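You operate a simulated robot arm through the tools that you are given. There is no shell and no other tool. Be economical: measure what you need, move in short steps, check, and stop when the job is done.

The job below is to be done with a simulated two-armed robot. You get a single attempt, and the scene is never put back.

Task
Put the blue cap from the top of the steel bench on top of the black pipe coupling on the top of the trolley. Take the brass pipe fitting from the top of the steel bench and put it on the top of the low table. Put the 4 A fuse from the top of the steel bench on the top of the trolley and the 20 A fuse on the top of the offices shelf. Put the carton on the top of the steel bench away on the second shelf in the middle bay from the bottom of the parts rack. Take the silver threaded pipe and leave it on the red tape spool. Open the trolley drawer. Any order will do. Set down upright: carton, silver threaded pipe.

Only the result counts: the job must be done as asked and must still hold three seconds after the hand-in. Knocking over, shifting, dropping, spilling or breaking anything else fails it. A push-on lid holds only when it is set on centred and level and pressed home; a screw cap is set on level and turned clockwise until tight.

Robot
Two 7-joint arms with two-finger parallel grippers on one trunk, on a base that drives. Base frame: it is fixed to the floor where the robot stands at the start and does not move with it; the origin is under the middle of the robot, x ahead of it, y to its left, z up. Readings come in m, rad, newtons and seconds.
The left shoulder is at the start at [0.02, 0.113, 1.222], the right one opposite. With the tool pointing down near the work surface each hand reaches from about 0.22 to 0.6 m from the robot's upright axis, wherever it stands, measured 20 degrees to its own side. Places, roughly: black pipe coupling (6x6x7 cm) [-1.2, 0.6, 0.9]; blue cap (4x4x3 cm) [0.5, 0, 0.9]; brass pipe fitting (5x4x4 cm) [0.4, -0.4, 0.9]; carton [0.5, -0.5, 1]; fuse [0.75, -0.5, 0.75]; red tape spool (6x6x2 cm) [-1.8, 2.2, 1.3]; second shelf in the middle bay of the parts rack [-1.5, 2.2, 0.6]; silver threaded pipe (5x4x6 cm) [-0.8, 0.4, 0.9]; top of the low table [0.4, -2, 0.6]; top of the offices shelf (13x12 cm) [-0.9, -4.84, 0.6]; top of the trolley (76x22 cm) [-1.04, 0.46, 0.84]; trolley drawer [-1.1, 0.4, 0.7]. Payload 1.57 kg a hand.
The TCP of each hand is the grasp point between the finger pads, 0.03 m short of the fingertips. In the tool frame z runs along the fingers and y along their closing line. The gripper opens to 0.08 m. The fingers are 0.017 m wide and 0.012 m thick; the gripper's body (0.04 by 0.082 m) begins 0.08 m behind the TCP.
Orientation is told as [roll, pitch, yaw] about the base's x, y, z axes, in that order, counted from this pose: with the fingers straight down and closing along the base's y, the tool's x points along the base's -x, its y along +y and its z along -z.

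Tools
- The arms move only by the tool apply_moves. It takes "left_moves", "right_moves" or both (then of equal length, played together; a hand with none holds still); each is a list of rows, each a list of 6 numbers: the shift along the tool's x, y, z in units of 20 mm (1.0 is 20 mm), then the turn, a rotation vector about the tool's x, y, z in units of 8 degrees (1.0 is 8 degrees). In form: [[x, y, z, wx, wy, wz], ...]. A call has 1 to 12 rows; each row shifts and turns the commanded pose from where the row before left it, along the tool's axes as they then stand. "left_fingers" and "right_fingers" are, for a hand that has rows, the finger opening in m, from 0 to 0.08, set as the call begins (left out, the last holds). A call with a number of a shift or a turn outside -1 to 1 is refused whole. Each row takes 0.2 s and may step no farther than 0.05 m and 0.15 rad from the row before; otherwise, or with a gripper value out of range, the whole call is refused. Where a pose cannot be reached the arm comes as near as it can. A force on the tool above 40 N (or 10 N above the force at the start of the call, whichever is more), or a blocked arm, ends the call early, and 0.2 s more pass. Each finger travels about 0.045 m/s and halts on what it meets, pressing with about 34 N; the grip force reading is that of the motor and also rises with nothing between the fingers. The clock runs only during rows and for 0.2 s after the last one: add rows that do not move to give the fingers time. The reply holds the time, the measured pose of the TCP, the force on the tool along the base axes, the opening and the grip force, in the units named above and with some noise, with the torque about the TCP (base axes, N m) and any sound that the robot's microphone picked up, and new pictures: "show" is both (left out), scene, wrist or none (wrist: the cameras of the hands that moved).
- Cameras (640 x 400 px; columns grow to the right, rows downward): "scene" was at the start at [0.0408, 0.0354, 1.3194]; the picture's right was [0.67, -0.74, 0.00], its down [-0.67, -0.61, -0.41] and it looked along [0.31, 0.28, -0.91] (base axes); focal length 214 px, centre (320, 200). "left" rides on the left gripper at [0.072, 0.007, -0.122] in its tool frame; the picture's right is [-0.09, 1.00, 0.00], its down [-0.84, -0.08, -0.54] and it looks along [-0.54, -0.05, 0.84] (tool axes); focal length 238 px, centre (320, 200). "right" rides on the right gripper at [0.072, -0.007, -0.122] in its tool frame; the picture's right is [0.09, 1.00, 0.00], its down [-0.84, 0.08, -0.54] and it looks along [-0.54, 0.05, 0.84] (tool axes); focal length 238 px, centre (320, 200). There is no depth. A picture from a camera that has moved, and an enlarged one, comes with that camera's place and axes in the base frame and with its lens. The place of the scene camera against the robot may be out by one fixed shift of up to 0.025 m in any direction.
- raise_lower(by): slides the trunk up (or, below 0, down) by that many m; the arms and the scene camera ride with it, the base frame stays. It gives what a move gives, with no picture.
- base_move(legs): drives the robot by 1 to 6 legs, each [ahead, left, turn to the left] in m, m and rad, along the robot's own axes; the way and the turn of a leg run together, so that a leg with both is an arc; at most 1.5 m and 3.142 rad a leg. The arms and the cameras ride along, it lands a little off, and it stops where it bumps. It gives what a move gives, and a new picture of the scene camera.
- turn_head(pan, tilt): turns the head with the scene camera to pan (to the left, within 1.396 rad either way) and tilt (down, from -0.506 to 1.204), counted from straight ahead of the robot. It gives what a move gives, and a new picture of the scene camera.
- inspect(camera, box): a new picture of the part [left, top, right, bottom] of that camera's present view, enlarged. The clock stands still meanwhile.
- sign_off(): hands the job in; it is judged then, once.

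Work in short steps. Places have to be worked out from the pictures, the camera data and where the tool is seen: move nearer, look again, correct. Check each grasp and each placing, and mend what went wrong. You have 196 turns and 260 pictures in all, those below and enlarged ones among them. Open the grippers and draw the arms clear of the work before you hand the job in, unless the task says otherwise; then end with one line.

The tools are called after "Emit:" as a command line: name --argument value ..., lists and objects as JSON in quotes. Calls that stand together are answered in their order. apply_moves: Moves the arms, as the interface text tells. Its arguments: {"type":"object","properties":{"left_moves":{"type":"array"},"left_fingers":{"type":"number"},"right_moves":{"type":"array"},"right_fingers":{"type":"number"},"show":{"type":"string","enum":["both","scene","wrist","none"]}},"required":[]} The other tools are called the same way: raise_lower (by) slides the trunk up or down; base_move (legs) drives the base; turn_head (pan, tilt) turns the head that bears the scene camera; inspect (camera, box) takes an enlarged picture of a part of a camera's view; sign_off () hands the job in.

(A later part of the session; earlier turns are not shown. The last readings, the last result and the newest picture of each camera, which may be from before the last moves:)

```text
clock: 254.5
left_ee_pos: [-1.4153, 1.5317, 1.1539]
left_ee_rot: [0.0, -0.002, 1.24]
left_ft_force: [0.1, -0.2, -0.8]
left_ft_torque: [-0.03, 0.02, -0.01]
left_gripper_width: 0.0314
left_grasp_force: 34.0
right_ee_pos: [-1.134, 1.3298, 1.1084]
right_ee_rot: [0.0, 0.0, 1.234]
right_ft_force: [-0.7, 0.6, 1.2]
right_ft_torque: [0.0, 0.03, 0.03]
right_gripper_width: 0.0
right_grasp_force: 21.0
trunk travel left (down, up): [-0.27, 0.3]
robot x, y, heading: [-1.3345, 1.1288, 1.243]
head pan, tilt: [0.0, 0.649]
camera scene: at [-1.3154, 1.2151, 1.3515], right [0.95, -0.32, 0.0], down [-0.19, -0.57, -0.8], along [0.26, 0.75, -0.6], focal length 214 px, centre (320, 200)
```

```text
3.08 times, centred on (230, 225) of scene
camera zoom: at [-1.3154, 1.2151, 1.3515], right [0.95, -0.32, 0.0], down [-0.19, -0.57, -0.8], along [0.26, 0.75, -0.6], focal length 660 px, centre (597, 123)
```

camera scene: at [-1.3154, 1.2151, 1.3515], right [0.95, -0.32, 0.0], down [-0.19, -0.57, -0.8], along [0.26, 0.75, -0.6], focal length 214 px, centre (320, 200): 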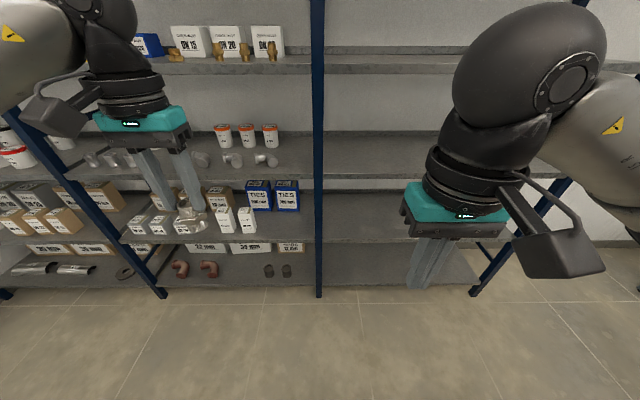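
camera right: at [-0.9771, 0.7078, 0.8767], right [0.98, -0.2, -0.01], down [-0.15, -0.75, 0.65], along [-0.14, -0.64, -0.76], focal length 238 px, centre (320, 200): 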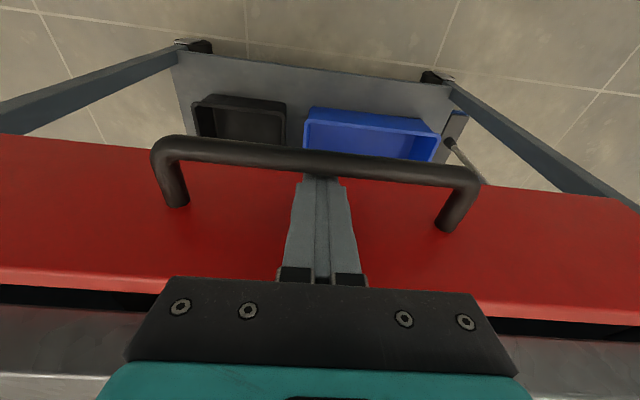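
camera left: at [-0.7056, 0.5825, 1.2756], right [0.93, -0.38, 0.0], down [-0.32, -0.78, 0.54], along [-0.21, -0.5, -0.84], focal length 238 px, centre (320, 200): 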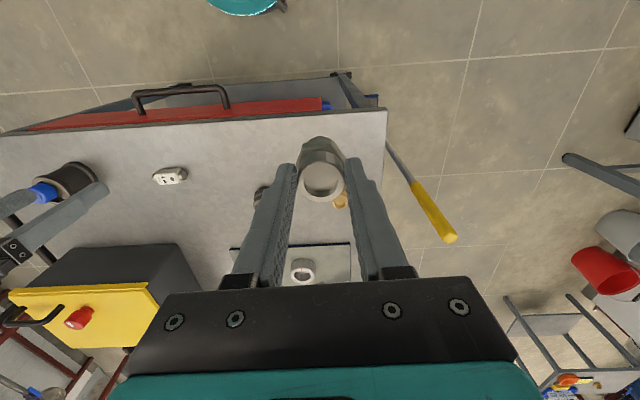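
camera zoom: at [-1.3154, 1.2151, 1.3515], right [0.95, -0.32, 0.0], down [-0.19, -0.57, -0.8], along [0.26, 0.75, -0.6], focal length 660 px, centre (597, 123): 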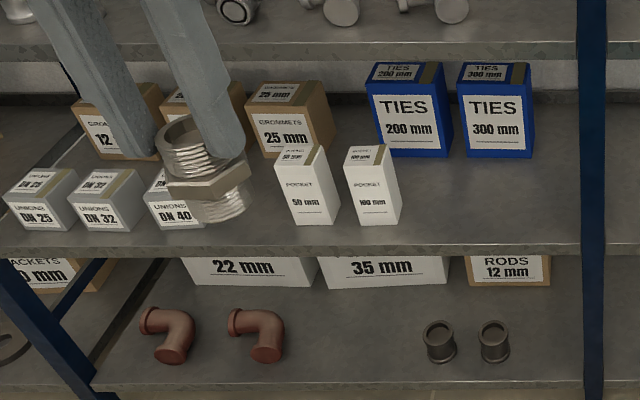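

Pocket 50 mm and 100 mm cartons stand there, with free space to their right for the 150 mm one. Now to the bench with the pipe: I'll go along the rack aisle, clear of the open drawer.

Emit:
base_move --legs '[[0.2, 0, 0], [0, 0, -1.533], [1.05, 0, 0]]'

```text
clock: 265.0
left_ee_pos: [0.1219, 1.0625, 1.1529]
left_ee_rot: [0.002, -0.002, -0.331]
left_ft_force: [0.6, 0.2, -0.6]
left_ft_torque: [0.04, 0.02, -0.01]
left_gripper_width: 0.0313
left_grasp_force: 34.8
right_ee_pos: [-0.0798, 0.7799, 1.1082]
right_ee_rot: [0.0, -0.002, -0.339]
right_ft_force: [0.5, 1.0, 0.2]
right_ft_torque: [0.0, 0.0, 0.01]
right_gripper_width: 0.0001
right_grasp_force: 21.3
trunk travel left (down, up): [-0.27, 0.3]
robot x, y, heading: [-0.2829, 0.9772, -0.331]
head pan, tilt: [0.0, 0.649]
camera scene: at [-0.2024, 0.9441, 1.3514], right [-0.32, -0.95, 0.0], down [-0.57, 0.2, -0.8], along [0.75, -0.26, -0.6], focal length 214 px, centre (320, 200)
```

scene: 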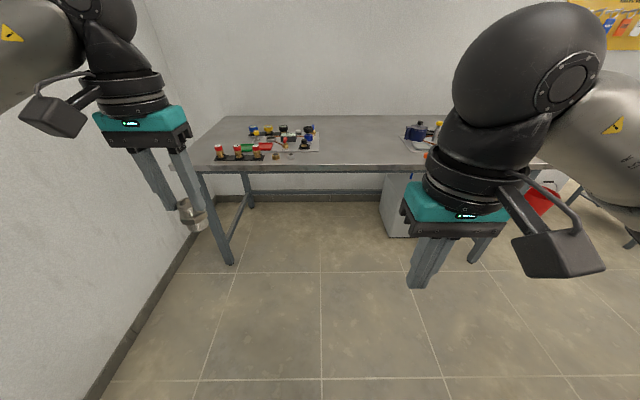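

On course. Next: forward 0.4, strafe right 1.1, and forward again toward the bench.

Emit:
base_move --legs '[[0.4, 0, 0.04], [0, -1.09, 0], [0.17, 0, 0]]'

Emit:
turn_head --pan -0.1 --tilt 0.9

Emit:
inspect --camera "left" --box '[0, 0, 640, 400]'

```text
clock: 273.7
left_ee_pos: [0.3704, -0.1149, 1.1536]
left_ee_rot: [0.0, -0.002, -0.256]
left_ft_force: [-0.1, 0.9, -1.4]
left_ft_torque: [0.04, 0.03, -0.02]
left_gripper_width: 0.0316
left_grasp_force: 34.1
right_ee_pos: [0.19, -0.409, 1.1091]
right_ee_rot: [-0.001, -0.002, -0.261]
right_ft_force: [0.4, -0.2, 0.4]
right_ft_torque: [0.02, -0.01, 0.0]
right_gripper_width: 0.0
right_grasp_force: 21.2
trunk travel left (down, up): [-0.27, 0.3]
robot x, y, heading: [-0.0287, -0.2261, -0.254]
head pan, tilt: [0.0, 0.649]
camera scene: at [0.0561, -0.2553, 1.3513], right [-0.25, -0.97, 0.0], down [-0.59, 0.15, -0.8], along [0.77, -0.2, -0.61], focal length 214 px, centre (320, 200)
```

scene: 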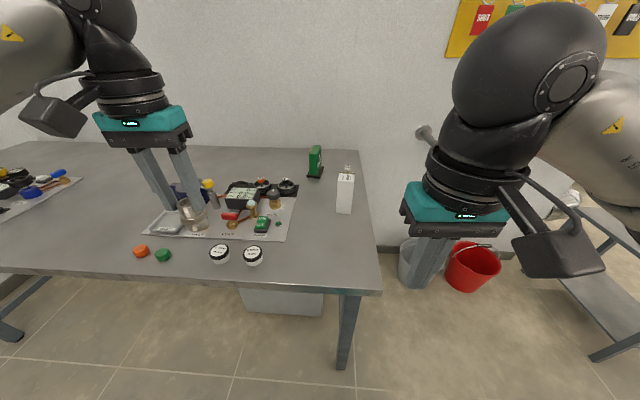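

```text
clock: 274.4
left_ee_pos: [0.3712, -0.113, 1.1537]
left_ee_rot: [0.0, -0.001, -0.251]
left_ft_force: [0.0, -0.6, -0.7]
left_ft_torque: [0.06, -0.01, 0.02]
left_gripper_width: 0.0313
left_grasp_force: 33.7
right_ee_pos: [0.1898, -0.41, 1.1089]
right_ee_rot: [0.001, -0.005, -0.26]
right_ft_force: [-1.0, 0.3, 0.5]
right_ft_torque: [-0.02, 0.01, 0.0]
right_gripper_width: 0.0002
right_grasp_force: 21.8
trunk travel left (down, up): [-0.27, 0.3]
robot x, y, heading: [-0.0259, -0.227, -0.251]
head pan, tilt: [-0.099, 0.901]
camera scene: at [0.0421, -0.2595, 1.331], right [-0.34, -0.94, 0.0], down [-0.74, 0.27, -0.62], along [0.58, -0.21, -0.78], focal length 214 px, centre (320, 200)
```

scene: 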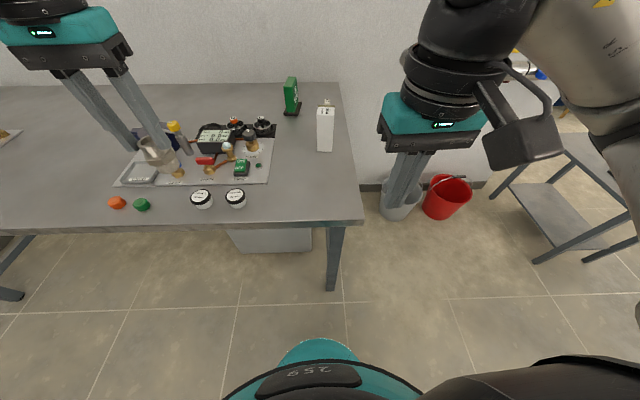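

```text
1.00 times, centred on (320, 200) of left (not enlarged: the box is as wide or as high as the picture)
camera zoom: at [0.3022, -0.0888, 1.2754], right [0.34, 0.94, 0.0], down [0.79, -0.28, 0.54], along [0.51, -0.18, -0.84], focal length 238 px, centre (320, 200)
```

zoom: 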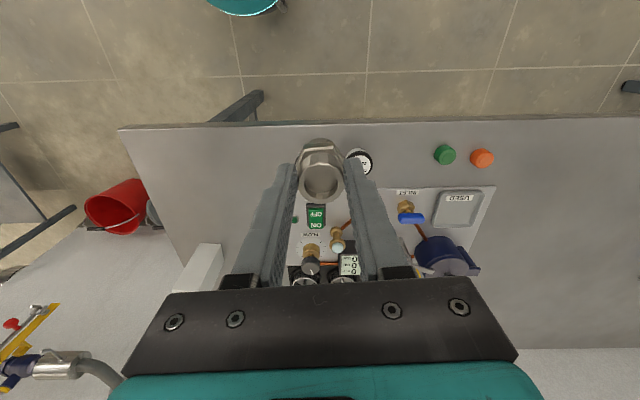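

I'll move 0.1 m closer and bring the pipe over a free spot at about (0.435,-0.29) on the bench.

Emit:
base_move --legs '[[0.1, 0, -0.04]]'

```text
clock: 275.6
left_ee_pos: [0.4756, -0.1571, 1.1529]
left_ee_rot: [0.002, -0.001, -0.291]
left_ft_force: [0.1, -0.5, -1.8]
left_ft_torque: [0.01, 0.03, 0.03]
left_gripper_width: 0.0312
left_grasp_force: 33.9
right_ee_pos: [0.2826, -0.4467, 1.1085]
right_ee_rot: [0.002, -0.002, -0.299]
right_ft_force: [0.1, 0.0, -0.4]
right_ft_torque: [0.02, 0.01, -0.01]
right_gripper_width: 0.0001
right_grasp_force: 21.4
trunk travel left (down, up): [-0.27, 0.3]
robot x, y, heading: [0.0775, -0.2563, -0.286]
head pan, tilt: [-0.099, 0.901]
camera scene: at [0.1419, -0.2909, 1.3308], right [-0.38, -0.92, 0.0], down [-0.73, 0.3, -0.62], along [0.57, -0.24, -0.78], focal length 214 px, centre (320, 200)
```

scene: 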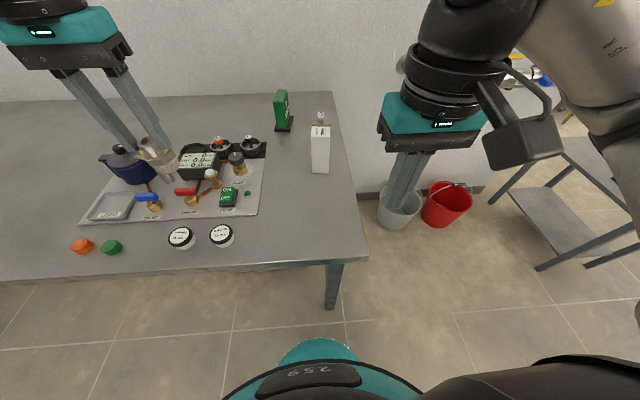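

Moving the pipe sideways and down to z≈0.955.

Emit:
apply_moves --left_moves '[[0, -0.99, 0.3, 0, 0, 0], [0, -0.99, 0.3, 0, 0, 0], [0, -0.99, 0.5, 0, 0, 0], [0, -0.99, 0.7, 0, 0, 0], [0, -0.99, 1, 0, 0, 0], [0, -0.99, 1, 0, 0, 0], [0, -0.99, 1, 0, 0, 0], [0, 0, 1, 0, 0, 0], [0, 0, 1, 0, 0, 0], [0, 0, 1, 0, 0, 0], [0, 0, 1, 0, 0, 0], [0, 0, 1, 0, 0, 0]]' --show "wrist"

```text
clock: 278.2
left_ee_pos: [0.4363, -0.2901, 0.957]
left_ee_rot: [-0.001, -0.003, -0.293]
left_ft_force: [-0.4, 0.3, -0.8]
left_ft_torque: [0.02, -0.01, -0.01]
left_gripper_width: 0.0314
left_grasp_force: 34.2
right_ee_pos: [0.2825, -0.4461, 1.1086]
right_ee_rot: [0.0, -0.004, -0.299]
right_ft_force: [-1.1, 0.2, -0.2]
right_ft_torque: [-0.02, -0.02, 0.0]
right_gripper_width: 0.0
right_grasp_force: 21.1
trunk travel left (down, up): [-0.27, 0.3]
robot x, y, heading: [0.0732, -0.2549, -0.292]
head pan, tilt: [-0.099, 0.901]
camera left: at [0.3682, -0.2623, 1.0786], right [0.38, 0.93, 0.0], down [0.78, -0.32, 0.54], along [0.5, -0.2, -0.84], focal length 238 px, centre (320, 200)
```

left: 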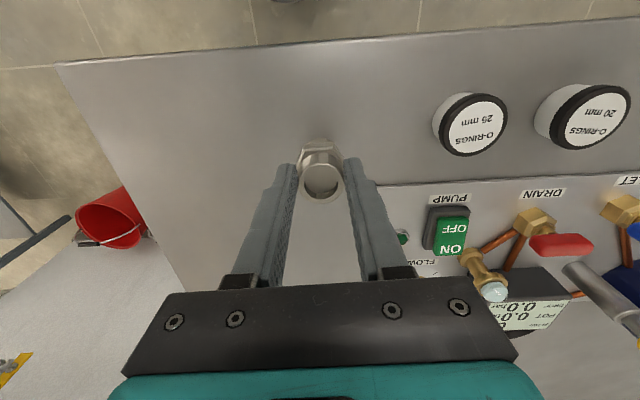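

Free spot below. Lowering to contact.

Emit:
apply_moves --left_moves '[[0, 0, 0.5, 0, 0, 0], [0, 0, 0.3, 0, 0, 0], [0, 0, 0.2, 0, 0, 0], [0, 0, 0.15, 0, 0, 0], [0, 0, 0, 0, 0, 0]]' --show "none"

```text
clock: 279.4
left_ee_pos: [0.4338, -0.2893, 0.9353]
left_ee_rot: [0.0, -0.001, -0.292]
left_ft_force: [-1.1, 0.2, -1.0]
left_ft_torque: [-0.03, 0.01, -0.01]
left_gripper_width: 0.0315
left_grasp_force: 34.4
right_ee_pos: [0.2826, -0.4466, 1.1087]
right_ee_rot: [-0.001, -0.003, -0.3]
right_ft_force: [-1.1, 0.5, -0.6]
right_ft_torque: [0.0, -0.03, 0.0]
right_gripper_width: 0.0002
right_grasp_force: 21.6
trunk travel left (down, up): [-0.27, 0.3]
robot x, y, heading: [0.0714, -0.255, -0.293]
head pan, tilt: [-0.099, 0.901]
```

Emit:
apply_moves --left_moves '[[0, 0, 0.12, 0, 0, 0], [0, 0, 0.12, 0, 0, 0], [0, 0, 0, 0, 0, 0]]' --show "none"

```text
clock: 280.2
left_ee_pos: [0.4361, -0.2906, 0.9325]
left_ee_rot: [-0.002, -0.011, -0.293]
left_ft_force: [-0.3, 2.9, 26.4]
left_ft_torque: [0.13, 0.05, 0.01]
left_gripper_width: 0.0313
left_grasp_force: 34.1
right_ee_pos: [0.281, -0.4464, 1.11]
right_ee_rot: [-0.001, -0.002, -0.3]
right_ft_force: [0.1, 0.1, -0.1]
right_ft_torque: [0.03, -0.01, 0.0]
right_gripper_width: 0.0
right_grasp_force: 20.8
trunk travel left (down, up): [-0.27, 0.3]
robot x, y, heading: [0.0788, -0.2538, -0.297]
head pan, tilt: [-0.099, 0.901]
```

Contact at 26 N. I'll ease up, open, and lift clear of the pipe.

Emit:
apply_moves --left_moves '[[0, 0, -0.17, 0, 0, 0], [0, 0, 0, 0, 0, 0]]' --show "none"

Emit:
apply_moves --left_moves '[[0, 0, 0, 0, 0, 0], [0, 0, 0, 0, 0, 0], [0, 0, 0, 0, 0, 0], [0, 0, -1, 0, 0, 0], [0, 0, -1, 0, 0, 0], [0, 0, -1, 0, 0, 0], [0, 0, -1, 0, 0, 0], [0, 0, -1, 0, 0, 0], [0, 0, 0, 0, 0, 0]]' --left_fingers 0.06 --show "wrist"

```text
clock: 280.8
left_ee_pos: [0.4352, -0.2897, 0.9328]
left_ee_rot: [0.0, -0.002, -0.293]
left_ft_force: [3.3, -1.6, 8.5]
left_ft_torque: [-0.21, -0.32, 0.02]
left_gripper_width: 0.0311
left_grasp_force: 34.1
right_ee_pos: [0.2822, -0.4469, 1.1079]
right_ee_rot: [0.0, -0.004, -0.3]
right_ft_force: [-0.7, 0.5, 0.4]
right_ft_torque: [0.01, 0.01, -0.02]
right_gripper_width: 0.0
right_grasp_force: 21.3
trunk travel left (down, up): [-0.27, 0.3]
robot x, y, heading: [0.0766, -0.2517, -0.291]
head pan, tilt: [-0.099, 0.901]
```

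```text
clock: 282.8
left_ee_pos: [0.4336, -0.2901, 1.0327]
left_ee_rot: [0.0, -0.003, -0.292]
left_ft_force: [0.5, 0.0, 0.5]
left_ft_torque: [-0.01, 0.0, 0.02]
left_gripper_width: 0.0598
left_grasp_force: 0.0
right_ee_pos: [0.2825, -0.4467, 1.1086]
right_ee_rot: [0.0, -0.004, -0.3]
right_ft_force: [-1.2, -0.3, -0.7]
right_ft_torque: [0.0, 0.0, -0.01]
right_gripper_width: 0.0
right_grasp_force: 21.7
trunk travel left (down, up): [-0.27, 0.3]
robot x, y, heading: [0.0735, -0.2519, -0.293]
head pan, tilt: [-0.099, 0.901]
camera left: at [0.3661, -0.263, 1.1542], right [0.38, 0.93, 0.0], down [0.78, -0.32, 0.54], along [0.5, -0.2, -0.84], focal length 238 px, centre (320, 200)
```

left: 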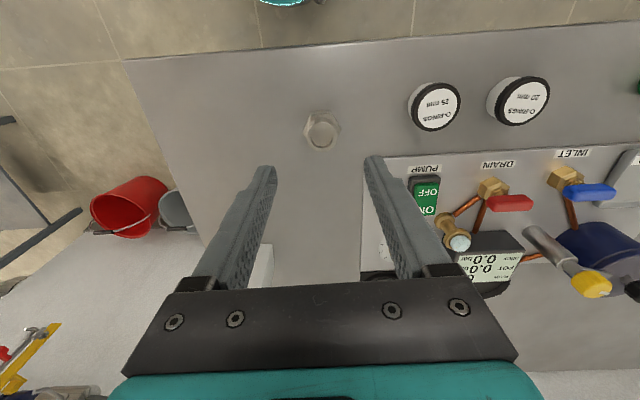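

The pipe stands on the bench at (0.435,-0.290). I'll tilt the left hand 40° (fingertips forward) above it and check.

Emit:
apply_moves --left_moves '[[0, 0, 0, 0, -1, 0], [0, 0, 0, 0, -1, 0], [0, 0, 0, 0, -1, 0], [0, 0, 0, 0, -1, 0], [0, 0, 0, 0, -1, 0], [0, 0, 0, 0, 0, 0]]' --show "both"

```text
clock: 284.2
left_ee_pos: [0.4342, -0.2891, 1.0323]
left_ee_rot: [0.001, -0.701, -0.293]
left_ft_force: [-0.3, -1.2, 0.7]
left_ft_torque: [0.0, 0.0, 0.01]
left_gripper_width: 0.0599
left_grasp_force: 0.0
right_ee_pos: [0.2822, -0.4477, 1.1094]
right_ee_rot: [0.0, -0.003, -0.302]
right_ft_force: [-0.1, 0.5, -0.1]
right_ft_torque: [0.01, -0.02, 0.01]
right_gripper_width: 0.0
right_grasp_force: 21.6
trunk travel left (down, up): [-0.27, 0.3]
robot x, y, heading: [0.0735, -0.2494, -0.29]
head pan, tilt: [-0.099, 0.901]
camera scene: at [0.1407, -0.2906, 1.3309], right [-0.38, -0.92, 0.0], down [-0.72, 0.3, -0.62], along [0.57, -0.24, -0.78], focal length 214 px, centre (320, 200)
camera left: at [0.3081, -0.2445, 1.0792], right [0.35, 0.93, 0.06], down [0.25, -0.16, 0.95], along [0.9, -0.32, -0.29], focal length 238 px, centre (320, 200)
```

scene: 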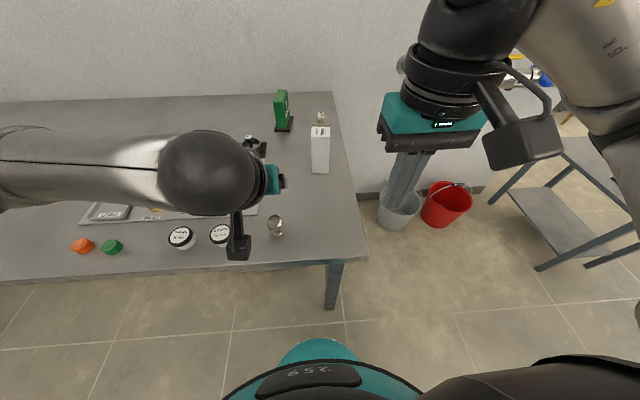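
left: 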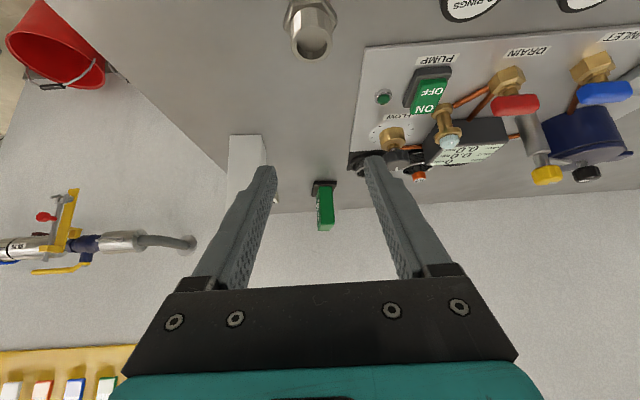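

Tilted cleanly; the pipe is visible straight ahead below. Descending vertically 79 mm.

Emit:
apply_moves --left_moves '[[0.633, 0, 0.753, 0, 0, 0], [0.633, 0, 0.753, 0, 0, 0], [0.633, 0, 0.753, 0, 0, 0], [0.633, 0, 0.753, 0, 0, 0], [0, 0, 0, 0, 0, 0]]' --show "wrist"

```text
clock: 285.4
left_ee_pos: [0.4353, -0.2894, 0.9517]
left_ee_rot: [0.0, -0.701, -0.292]
left_ft_force: [0.8, 0.1, -0.1]
left_ft_torque: [0.01, 0.01, 0.01]
left_gripper_width: 0.0597
left_grasp_force: 0.0
right_ee_pos: [0.2823, -0.4462, 1.1091]
right_ee_rot: [0.0, -0.004, -0.299]
right_ft_force: [1.1, 0.7, 0.6]
right_ft_torque: [0.01, -0.02, -0.02]
right_gripper_width: 0.0002
right_grasp_force: 21.6
trunk travel left (down, up): [-0.27, 0.3]
robot x, y, heading: [0.0723, -0.2543, -0.291]
head pan, tilt: [-0.099, 0.901]
camera left: at [0.3089, -0.2429, 0.9985], right [0.35, 0.93, 0.06], down [0.25, -0.16, 0.95], along [0.9, -0.32, -0.29], focal length 238 px, centre (320, 200)
```

left: 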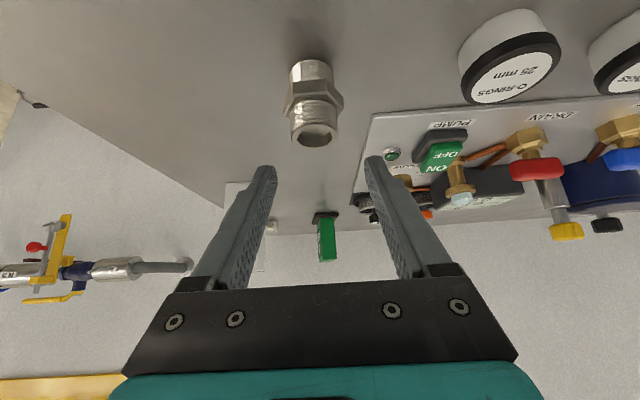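

Descending the last 37 mm, then closing on the upper thread.

Emit:
apply_moves --left_moves '[[0.6, -0.1, 0.71, 0, 0, 0], [0.59, -0.1, 0.7, 0, 0, 0], [0, 0, 0, 0, 0, 0]]' --left_fingers 0.055 --show "wrist"

```text
clock: 286.2
left_ee_pos: [0.4355, -0.2923, 0.9157]
left_ee_rot: [0.0, -0.699, -0.293]
left_ft_force: [-0.5, 0.9, 0.1]
left_ft_torque: [-0.01, 0.02, 0.02]
left_gripper_width: 0.055
left_grasp_force: 0.0
right_ee_pos: [0.282, -0.4462, 1.1094]
right_ee_rot: [-0.001, -0.004, -0.301]
right_ft_force: [0.7, -0.4, 0.5]
right_ft_torque: [-0.02, 0.04, 0.02]
right_gripper_width: 0.0
right_grasp_force: 21.0
trunk travel left (down, up): [-0.27, 0.3]
robot x, y, heading: [0.077, -0.255, -0.295]
head pan, tilt: [-0.099, 0.901]
camera left: at [0.3088, -0.2473, 0.9619], right [0.36, 0.93, 0.06], down [0.26, -0.16, 0.95], along [0.9, -0.32, -0.29], focal length 238 px, centre (320, 200)
```

left: 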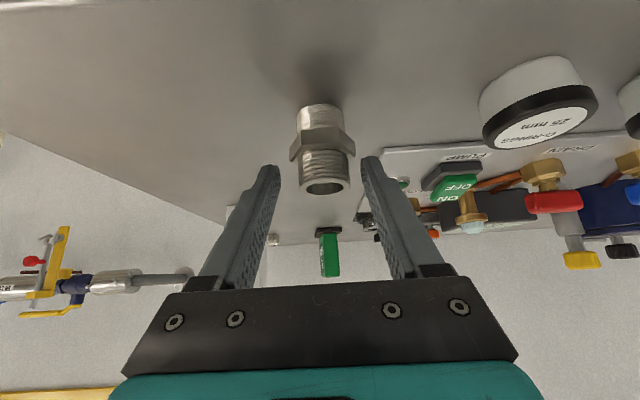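

Upper thread is between the fingers. Closing.

Emit:
apply_moves --left_moves '[[0, 0, 0, 0, 0, 0], [0, 0, 0, 0, 0, 0], [0, 0, 0, 0, 0, 0], [0, 0, 0, 0, 0, 0]]' --left_fingers 0.0 --show "wrist"

Emit:
inspect --camera "left" --box '[240, 80, 400, 220]'

```text
clock: 287.2
left_ee_pos: [0.4362, -0.2919, 0.9147]
left_ee_rot: [0.0, -0.701, -0.292]
left_ft_force: [0.3, 0.6, -0.6]
left_ft_torque: [-0.04, 0.02, 0.0]
left_gripper_width: 0.0373
left_grasp_force: 34.3
right_ee_pos: [0.2828, -0.4462, 1.1088]
right_ee_rot: [0.001, -0.003, -0.302]
right_ft_force: [0.6, -0.3, 0.1]
right_ft_torque: [0.04, -0.03, -0.01]
right_gripper_width: 0.0002
right_grasp_force: 21.2
trunk travel left (down, up): [-0.27, 0.3]
robot x, y, heading: [0.0771, -0.2539, -0.296]
head pan, tilt: [-0.099, 0.901]
camera left: at [0.3087, -0.2472, 0.962], right [0.36, 0.93, 0.06], down [0.26, -0.16, 0.95], along [0.9, -0.32, -0.29], focal length 238 px, centre (320, 200)
```

left: 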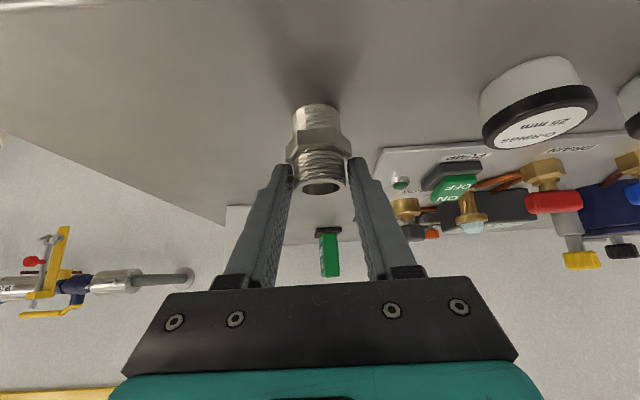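

```text
2.86 times, centred on (320, 150) of left
camera zoom: at [0.3087, -0.2472, 0.962], right [0.36, 0.93, 0.06], down [0.26, -0.16, 0.95], along [0.9, -0.32, -0.29], focal length 681 px, centre (320, 343)
```

zoom: 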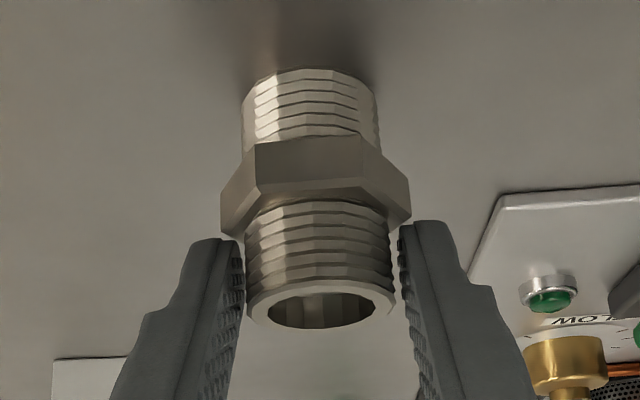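

The tips closed on the hex corners (0.037). I'll open, retract 13 mm along the fingers so only the upper thread is held, and close again.

Emit:
apply_moves --left_moves '[[0, 0, 0, 0, 0, 0], [0, 0, 0, 0, 0, 0], [0.19, 0, -0.63, 0, 0, 0], [0, 0, 0, 0, 0, 0]]' --left_fingers 0.055 --show "none"

Emit:
apply_moves --left_moves '[[0, 0, 0, 0, 0, 0], [0, 0, 0, 0, 0, 0], [0, 0, 0, 0, 0, 0], [0, 0, 0, 0, 0, 0]]' --left_fingers 0.0 --show "none"

Emit:
inspect --camera "left" --box '[240, 80, 400, 220]'

```text
clock: 288.2
left_ee_pos: [0.4236, -0.2914, 0.9223]
left_ee_rot: [0.001, -0.703, -0.292]
left_ft_force: [-0.2, 0.5, 0.3]
left_ft_torque: [-0.03, -0.02, 0.01]
left_gripper_width: 0.0551
left_grasp_force: 0.1
right_ee_pos: [0.282, -0.4458, 1.1092]
right_ee_rot: [-0.002, -0.004, -0.3]
right_ft_force: [-0.6, -0.7, -0.1]
right_ft_torque: [0.02, 0.01, -0.02]
right_gripper_width: 0.0
right_grasp_force: 20.8
trunk travel left (down, up): [-0.27, 0.3]
robot x, y, heading: [0.0772, -0.2538, -0.289]
head pan, tilt: [-0.099, 0.901]
```

```text
clock: 289.2
left_ee_pos: [0.4224, -0.2923, 0.9236]
left_ee_rot: [-0.001, -0.703, -0.292]
left_ft_force: [-0.4, 1.4, 0.5]
left_ft_torque: [0.06, -0.08, 0.02]
left_gripper_width: 0.0314
left_grasp_force: 34.1
right_ee_pos: [0.2825, -0.4463, 1.109]
right_ee_rot: [0.0, -0.002, -0.301]
right_ft_force: [0.4, -0.4, 0.5]
right_ft_torque: [-0.02, 0.01, 0.02]
right_gripper_width: 0.0
right_grasp_force: 21.6
trunk travel left (down, up): [-0.27, 0.3]
robot x, y, heading: [0.0769, -0.2546, -0.293]
head pan, tilt: [-0.099, 0.901]
```

```text
2.86 times, centred on (320, 150) of left
camera zoom: at [0.2964, -0.246, 0.9699], right [0.35, 0.93, 0.06], down [0.26, -0.16, 0.95], along [0.9, -0.32, -0.29], focal length 681 px, centre (320, 343)
```

zoom: 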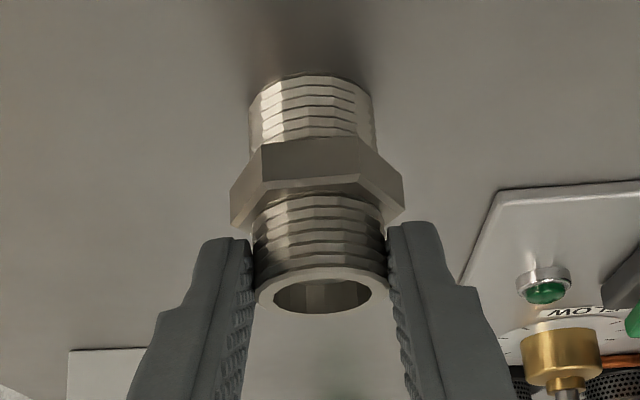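

Now gripping the thread only (0.0314). Lifting vertically 0.22 m and moving the hand left out of the way.

Emit:
apply_moves --left_moves '[[-0.643, 0, -0.766, 0, 0, 0], [-0.643, 0, -0.766, 0, 0, 0], [-0.643, 0, -0.766, 0, 0, 0], [-0.643, 0, -0.766, 0, 0, 0], [-0.643, 0, -0.766, 0, 0, 0], [-0.643, 0, -0.766, 0, 0, 0], [-0.643, 0, -0.766, 0, 0, 0], [-0.643, 0, -0.766, 0, 0, 0], [-0.643, 0, -0.766, 0, 0, 0], [-0.643, 0, -0.766, 0, 0, 0], [-0.643, 0.8, -0.766, 0, 0, 0], [0, 1, 0, 0, 0, 0]]' --show "none"

Emit:
apply_moves --left_moves '[[0, 1, 0, 0, 0, 0], [0, 1, 0, 0, 0, 0], [0, 1, 0, 0, 0, 0], [0, 1, 0, 0, 0, 0], [0, 1, 0, 0, 0, 0], [0, 1, 0, 0, 0, 0], [0, 1, 0, 0, 0, 0]]' --show "both"

Emit:
inspect --camera "right" --box '[0, 0, 640, 400]'

```text
clock: 291.8
left_ee_pos: [0.4399, -0.2587, 1.1436]
left_ee_rot: [0.003, -0.698, -0.292]
left_ft_force: [-0.9, 0.3, -1.5]
left_ft_torque: [-0.01, 0.04, 0.01]
left_gripper_width: 0.0313
left_grasp_force: 34.0
left hand out of reach, approached as far as the arm can: row 5, 12
right_ee_pos: [0.2825, -0.4469, 1.1088]
right_ee_rot: [0.0, -0.004, -0.301]
right_ft_force: [0.0, 0.2, 0.3]
right_ft_torque: [0.0, -0.02, 0.01]
right_gripper_width: 0.0
right_grasp_force: 21.2
trunk travel left (down, up): [-0.27, 0.3]
robot x, y, heading: [0.0752, -0.2527, -0.286]
head pan, tilt: [-0.099, 0.901]
```

```text
clock: 293.4
left_ee_pos: [0.4905, -0.1321, 1.1493]
left_ee_rot: [0.0, -0.702, -0.294]
left_ft_force: [0.2, 0.5, -1.1]
left_ft_torque: [-0.01, 0.02, -0.02]
left_gripper_width: 0.0312
left_grasp_force: 33.9
left hand out of reach, approached as far as the arm can: row 1, 2, 3
right_ee_pos: [0.2828, -0.4459, 1.1088]
right_ee_rot: [0.0, -0.003, -0.3]
right_ft_force: [0.6, -0.6, -0.5]
right_ft_torque: [0.0, -0.02, -0.02]
right_gripper_width: 0.0
right_grasp_force: 21.4
trunk travel left (down, up): [-0.27, 0.3]
robot x, y, heading: [0.0775, -0.254, -0.293]
head pan, tilt: [-0.099, 0.901]
camera scene: at [0.1406, -0.2902, 1.3309], right [-0.38, -0.92, 0.0], down [-0.72, 0.3, -0.62], along [0.57, -0.24, -0.78], focal length 214 px, centre (320, 200)
camera left: at [0.364, -0.0863, 1.1968], right [0.36, 0.93, 0.06], down [0.25, -0.16, 0.95], along [0.9, -0.32, -0.29], focal length 238 px, centre (320, 200)
```

scene: 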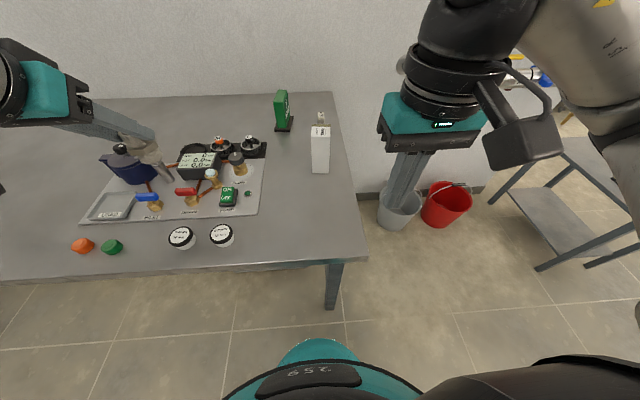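
left: 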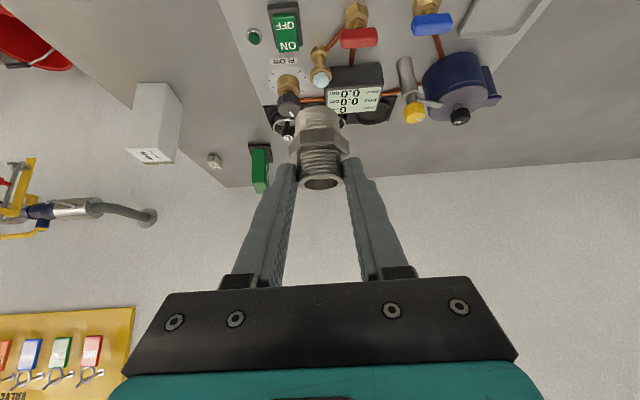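

```text
1.00 times, centred on (320, 200) of right (not enlarged: the box is as wide or as high as the picture)
camera zoom: at [0.2111, -0.431, 1.2313], right [0.21, 0.98, 0.0], down [0.82, -0.17, 0.54], along [0.53, -0.11, -0.84], focal length 238 px, centre (320, 200)
```

zoom: 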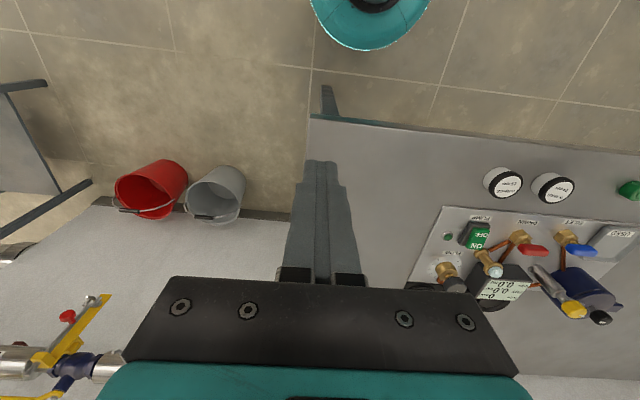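

Pipe held upright. Now the carton: I'll zoom in with the left camera and the scene camera to locate it.

Emit:
inspect --camera "left" --box '[90, 60, 230, 190]'

Emit:
inspect --camera "scene" --box '[270, 90, 370, 200]'

```text
3.08 times, centred on (160, 125) of left
camera zoom: at [0.364, -0.0863, 1.1968], right [0.36, 0.93, 0.06], down [0.25, -0.16, 0.95], along [0.9, -0.32, -0.29], focal length 733 px, centre (812, 431)
```

zoom: 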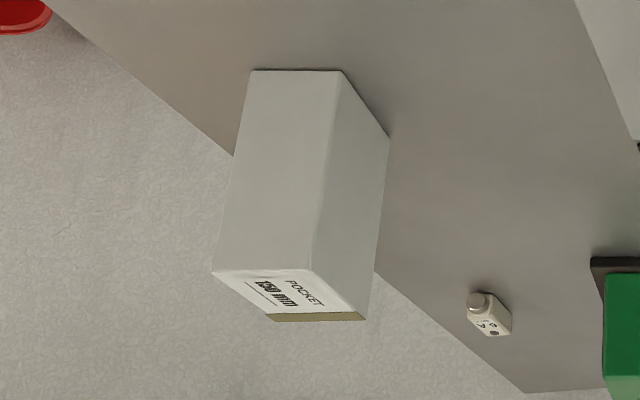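

```text
3.64 times, centred on (320, 145) of scene
camera zoom: at [0.1406, -0.2902, 1.3309], right [-0.38, -0.92, 0.0], down [-0.72, 0.3, -0.62], along [0.57, -0.24, -0.78], focal length 780 px, centre (320, 400)
```

zoom: 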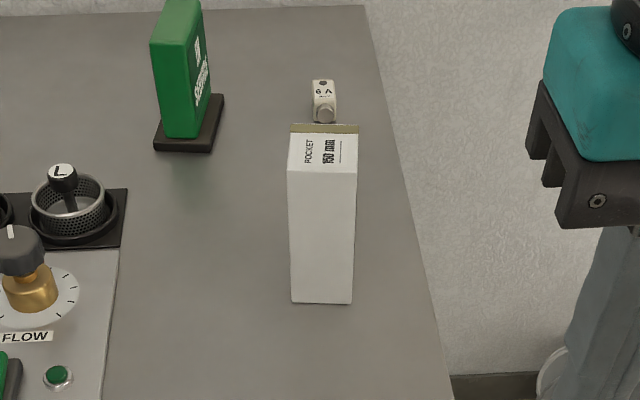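

The carton (≈5×5.5×13 cm) is centred at (0.61,-0.474), turned about -0.41 rad, top at 0.992. I'll move the right hand forward, align yaw and tilt 45°.

Emit:
apply_moves --right_moves '[[-1, 0.22, 0, 0, 0, 0], [-1, 0.22, 0, 0, 0, 0], [-1, 0.22, 0, 0, 0, 0], [-1, 0.22, 0, 0, 0, 0], [-1, 0.22, 0, 0, 0, 0], [0, 0, 0, 0, 0, 0.79], [0, 0, 0, 0, -0.94, 0], [0, 0, 0, 0, -0.94, 0], [0, 0, 0, 0, -0.94, 0], [0, 0, 0, 0, -0.94, 0], [0, 0, 0, 0, -0.94, 0], [0, 0, 0, 0, -0.94, 0]]' --right_fingers 0.08 --show "both"

```text
clock: 296.0
left_ee_pos: [0.4908, -0.1321, 1.1491]
left_ee_rot: [0.0, -0.699, -0.292]
left_ft_force: [0.9, -0.3, -0.5]
left_ft_torque: [0.05, 0.05, -0.01]
left_gripper_width: 0.0313
left_grasp_force: 33.7
right_ee_pos: [0.4004, -0.4521, 1.1116]
right_ee_rot: [0.0, -0.79, -0.41]
right_ft_force: [0.0, 0.2, -0.3]
right_ft_torque: [0.03, 0.01, -0.01]
right_gripper_width: 0.0799
right_grasp_force: 0.0
right hand out of reach, approached as far as the arm can: row 12
trunk travel left (down, up): [-0.27, 0.3]
robot x, y, heading: [0.0739, -0.2554, -0.293]
head pan, tilt: [-0.099, 0.901]
camera scene: at [0.1411, -0.2903, 1.3309], right [-0.38, -0.92, 0.0], down [-0.72, 0.3, -0.62], along [0.57, -0.24, -0.78], focal length 214 px, centre (320, 200)
camera right: at [0.272, -0.4031, 1.1473], right [0.34, 0.94, -0.07], down [0.22, -0.01, 0.98], along [0.92, -0.34, -0.21], focal length 238 px, centre (320, 200)
```

scene: 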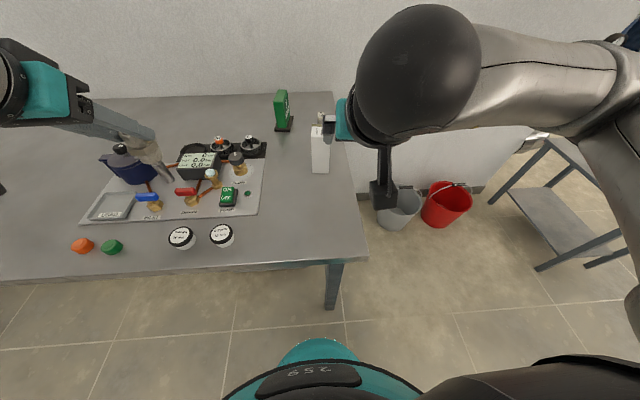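
right: 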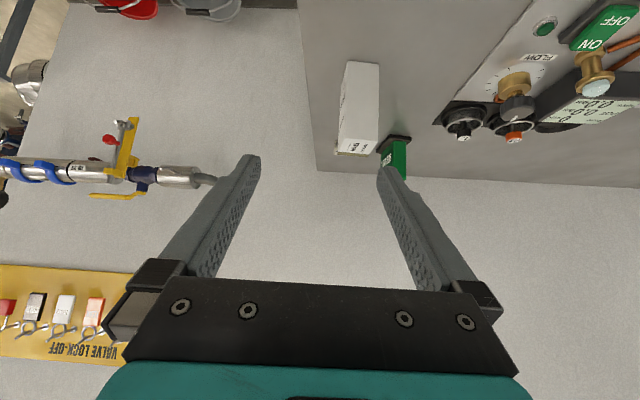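

Carton confirmed at (0.610,-0.474). Moving the tilted hand forward above it at z≈1.11.

Emit:
apply_moves --right_moves '[[-0.633, 0.289, 0.639, 0, 0, 0], [-0.633, 0.289, 0.639, 0, 0, 0], [-0.633, 0.289, 0.639, 0, 0, 0], [-0.633, 0.289, 0.639, 0, 0, 0], [-0.633, 0.289, 0.639, 0, 0, 0], [-0.633, 0.289, 0.639, 0, 0, 0], [-0.633, 0.289, 0.639, 0, 0, 0], [-0.633, 0.289, 0.639, 0, 0, 0], [-0.633, 0.289, 0.639, 0, 0, 0], [-0.633, 0.289, 0.639, 0, 0, 0], [-0.633, 0.289, 0.639, 0, 0, 0], [0, 0, 0, 0, 0, 0]]' --show "both"

```text
clock: 298.6
left_ee_pos: [0.4913, -0.1328, 1.1495]
left_ee_rot: [0.001, -0.703, -0.294]
left_ft_force: [-0.9, 0.4, -1.6]
left_ft_torque: [0.02, 0.04, 0.01]
left_gripper_width: 0.0313
left_grasp_force: 33.9
right_ee_pos: [0.6076, -0.4725, 1.1152]
right_ee_rot: [0.001, -0.79, -0.41]
right_ft_force: [-1.0, 0.4, 0.4]
right_ft_torque: [0.04, 0.0, -0.01]
right_gripper_width: 0.0799
right_grasp_force: 0.1
trunk travel left (down, up): [-0.27, 0.3]
robot x, y, heading: [0.0719, -0.2535, -0.287]
head pan, tilt: [-0.099, 0.901]
camera scene: at [0.1407, -0.2906, 1.3309], right [-0.38, -0.92, 0.0], down [-0.72, 0.3, -0.62], along [0.57, -0.24, -0.78], focal length 214 px, centre (320, 200)
camera right: at [0.4786, -0.4238, 1.1494], right [0.34, 0.94, -0.07], down [0.22, -0.01, 0.98], along [0.92, -0.34, -0.21], focal length 238 px, centre (320, 200)
```

scene: 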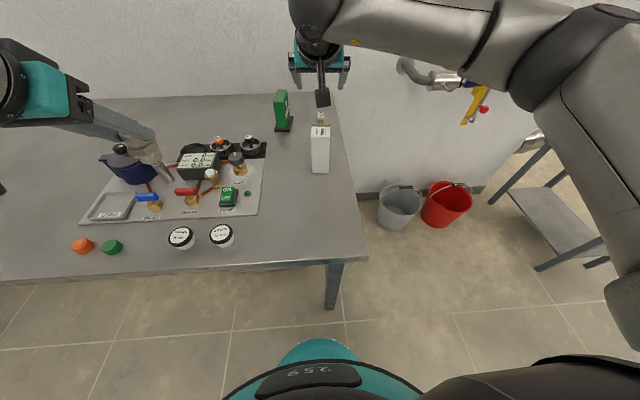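
right: 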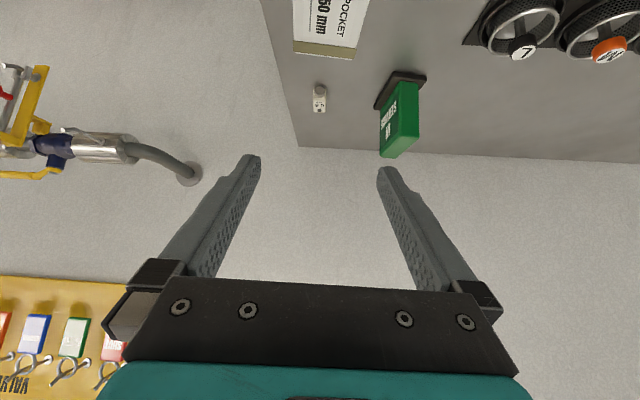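

Well centred. Descending vertically to z≈0.93 with the fingers either side of the carton.

Emit:
apply_moves --right_moves '[[0.657, 0, 0.651, 0, 0, 0], [0.657, 0, 0.651, 0, 0, 0], [0.657, 0, 0.651, 0, 0, 0], [0.657, 0, 0.651, 0, 0, 0], [0.657, 0, 0.651, 0, 0, 0], [0, 0, 0, 0, 0, 0]]' --show "wrist"

```text
clock: 300.0
left_ee_pos: [0.4916, -0.1318, 1.1494]
left_ee_rot: [0.001, -0.703, -0.295]
left_ft_force: [0.5, -0.5, -1.8]
left_ft_torque: [0.02, 0.01, 0.0]
left_gripper_width: 0.0313
left_grasp_force: 33.3
right_ee_pos: [0.6077, -0.4706, 1.0171]
right_ee_rot: [0.0, -0.791, -0.409]
right_ft_force: [-0.2, -0.5, 0.8]
right_ft_torque: [0.03, 0.0, 0.0]
right_gripper_width: 0.0801
right_grasp_force: 0.0
trunk travel left (down, up): [-0.27, 0.3]
robot x, y, heading: [0.0755, -0.2581, -0.291]
head pan, tilt: [-0.099, 0.901]
camera right: at [0.4789, -0.4229, 1.0537], right [0.34, 0.94, -0.07], down [0.22, -0.01, 0.98], along [0.92, -0.34, -0.21], focal length 238 px, centre (320, 200)
```

right: 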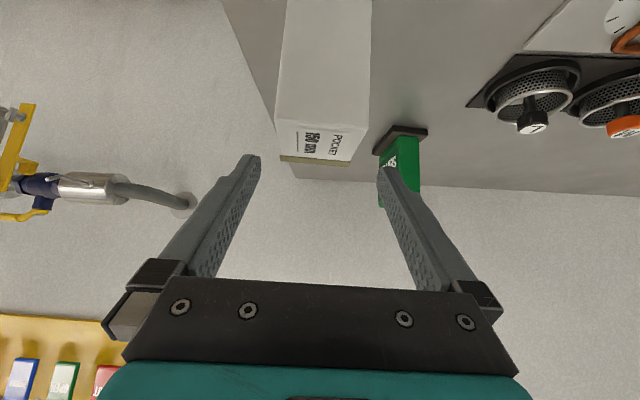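

Descending the remaining 87 mm.

Emit:
apply_moves --right_moves '[[0.618, 0, 0.612, 0, 0, 0], [0.618, 0, 0.612, 0, 0, 0], [0.618, 0, 0.612, 0, 0, 0], [0.618, 0, 0.612, 0, 0, 0], [0.618, 0, 0.612, 0, 0, 0], [0, 0, 0, 0, 0, 0]]' --show "wrist"

```text
clock: 301.4
left_ee_pos: [0.49, -0.1319, 1.1501]
left_ee_rot: [0.0, -0.702, -0.293]
left_ft_force: [0.3, 0.8, -1.8]
left_ft_torque: [0.04, 0.05, -0.02]
left_gripper_width: 0.0311
left_grasp_force: 33.9
right_ee_pos: [0.6067, -0.472, 0.934]
right_ee_rot: [0.0, -0.791, -0.409]
right_ft_force: [0.8, 0.6, -1.1]
right_ft_torque: [0.01, 0.04, -0.01]
right_gripper_width: 0.0801
right_grasp_force: 0.0
trunk travel left (down, up): [-0.27, 0.3]
robot x, y, heading: [0.0755, -0.2539, -0.287]
head pan, tilt: [-0.099, 0.901]
camera right: at [0.4775, -0.423, 0.9698], right [0.34, 0.94, -0.06], down [0.22, -0.01, 0.98], along [0.92, -0.34, -0.21], focal length 238 px, centre (320, 200)
```

right: 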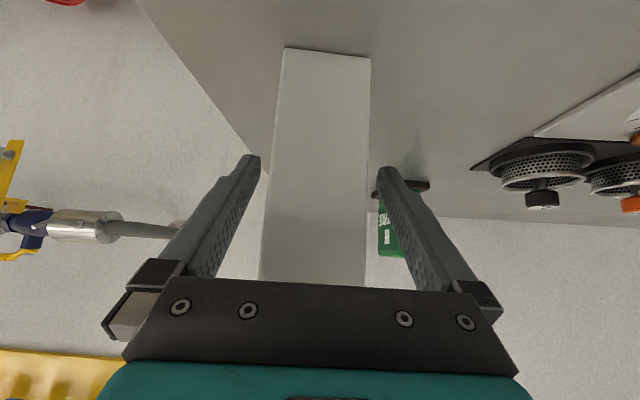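

Carton is centred between the fingers. Closing.

Emit:
apply_moves --right_moves '[[0, 0, 0, 0, 0, 0], [0, 0, 0, 0, 0, 0], [0, 0, 0, 0, 0, 0], [0, 0, 0, 0, 0, 0]]' --right_fingers 0.0 --show "wrist"

```text
clock: 302.4
left_ee_pos: [0.4905, -0.1334, 1.1495]
left_ee_rot: [0.0, -0.703, -0.295]
left_ft_force: [0.2, 1.1, -1.4]
left_ft_torque: [-0.01, 0.01, 0.01]
left_gripper_width: 0.0312
left_grasp_force: 33.9
right_ee_pos: [0.606, -0.4712, 0.9343]
right_ee_rot: [0.0, -0.791, -0.411]
right_ft_force: [0.3, -1.2, 0.0]
right_ft_torque: [0.02, -0.02, -0.01]
right_gripper_width: 0.0494
right_grasp_force: 33.8
trunk travel left (down, up): [-0.27, 0.3]
robot x, y, heading: [0.0729, -0.2554, -0.287]
head pan, tilt: [-0.099, 0.901]
camera right: at [0.4775, -0.4231, 0.97], right [0.34, 0.94, -0.06], down [0.22, -0.01, 0.98], along [0.92, -0.34, -0.21], focal length 238 px, centre (320, 200)
```

right: 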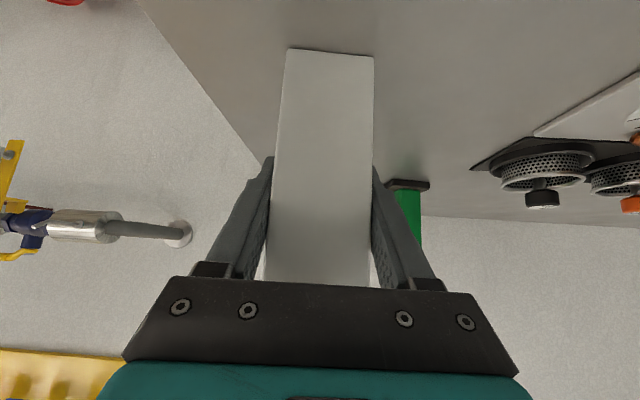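

Carton gripped (0.0494 m). Lifting it vertically, then drawing it back.

Emit:
apply_moves --right_moves '[[-0.69, 0, -0.69, 0, 0, 0], [-0.69, 0, -0.69, 0, 0, 0], [-0.69, 0, -0.69, 0, 0, 0], [-0.69, 0, -0.69, 0, 0, 0], [-0.69, 0, -0.69, 0, 0, 0], [-0.69, 0, -0.69, 0, 0, 0], [-0.69, 0, -0.69, 0, 0, 0], [-0.69, 0, -0.69, 0, 0, 0], [-0.69, 0, -0.69, 0, 0, 0], [-0.69, 0, -0.69, 0, 0, 0]]' --show "none"

Emit:
apply_moves --right_moves '[[0.65, -0.2, -0.65, 0, 0, 0], [0.65, -0.2, -0.65, 0, 0, 0], [0.65, -0.2, -0.65, 0, 0, 0], [0.65, -0.2, -0.65, 0, 0, 0], [0.65, -0.2, -0.65, 0, 0, 0], [0.65, -0.2, -0.65, 0, 0, 0], [0.65, -0.2, -0.65, 0, 0, 0], [0.65, -0.2, -0.65, 0, 0, 0], [0.65, -0.2, -0.65, 0, 0, 0]]' --show "both"

```text
clock: 304.6
left_ee_pos: [0.4906, -0.1327, 1.15]
left_ee_rot: [0.001, -0.702, -0.294]
left_ft_force: [-0.7, 0.0, -0.9]
left_ft_torque: [0.0, -0.02, 0.01]
left_gripper_width: 0.0314
left_grasp_force: 33.7
right_ee_pos: [0.6072, -0.471, 1.1302]
right_ee_rot: [0.002, -0.79, -0.411]
right_ft_force: [0.2, -0.2, -0.9]
right_ft_torque: [-0.01, 0.01, 0.03]
right_gripper_width: 0.0494
right_grasp_force: 33.9
trunk travel left (down, up): [-0.27, 0.3]
robot x, y, heading: [0.0761, -0.2516, -0.292]
head pan, tilt: [-0.099, 0.901]
```

```text
clock: 306.6
left_ee_pos: [0.4907, -0.1328, 1.1503]
left_ee_rot: [0.0, -0.702, -0.294]
left_ft_force: [0.1, 0.2, -0.9]
left_ft_torque: [0.01, -0.02, 0.0]
left_gripper_width: 0.0311
left_grasp_force: 33.6
right_ee_pos: [0.4414, -0.4381, 1.1285]
right_ee_rot: [0.001, -0.792, -0.411]
right_ft_force: [-0.2, 0.6, -2.5]
right_ft_torque: [-0.01, 0.0, 0.01]
right_gripper_width: 0.0497
right_grasp_force: 34.2
trunk travel left (down, up): [-0.27, 0.3]
robot x, y, heading: [0.0756, -0.2531, -0.295]
head pan, tilt: [-0.099, 0.901]
camera scene: at [0.1406, -0.2906, 1.3309], right [-0.38, -0.92, 0.0], down [-0.72, 0.3, -0.62], along [0.57, -0.24, -0.78], focal length 214 px, centre (320, 200)
camera right: at [0.3127, -0.3901, 1.1636], right [0.34, 0.94, -0.06], down [0.22, -0.01, 0.98], along [0.92, -0.34, -0.21], focal length 238 px, centre (320, 200)
```

scene: 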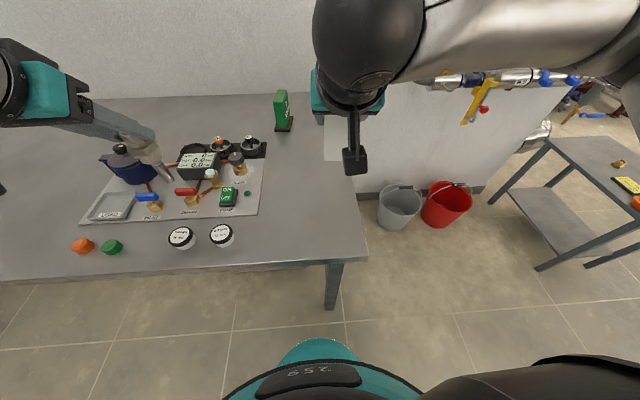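
right: 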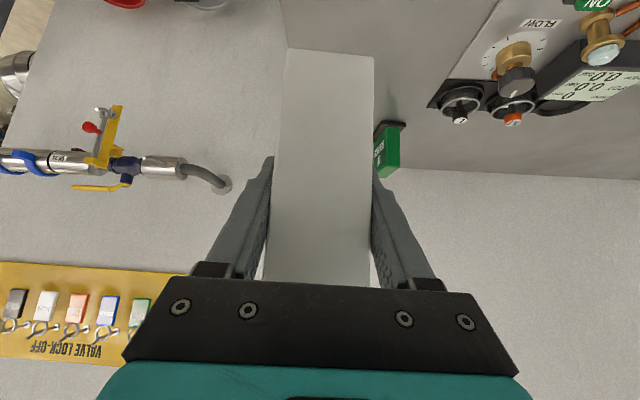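

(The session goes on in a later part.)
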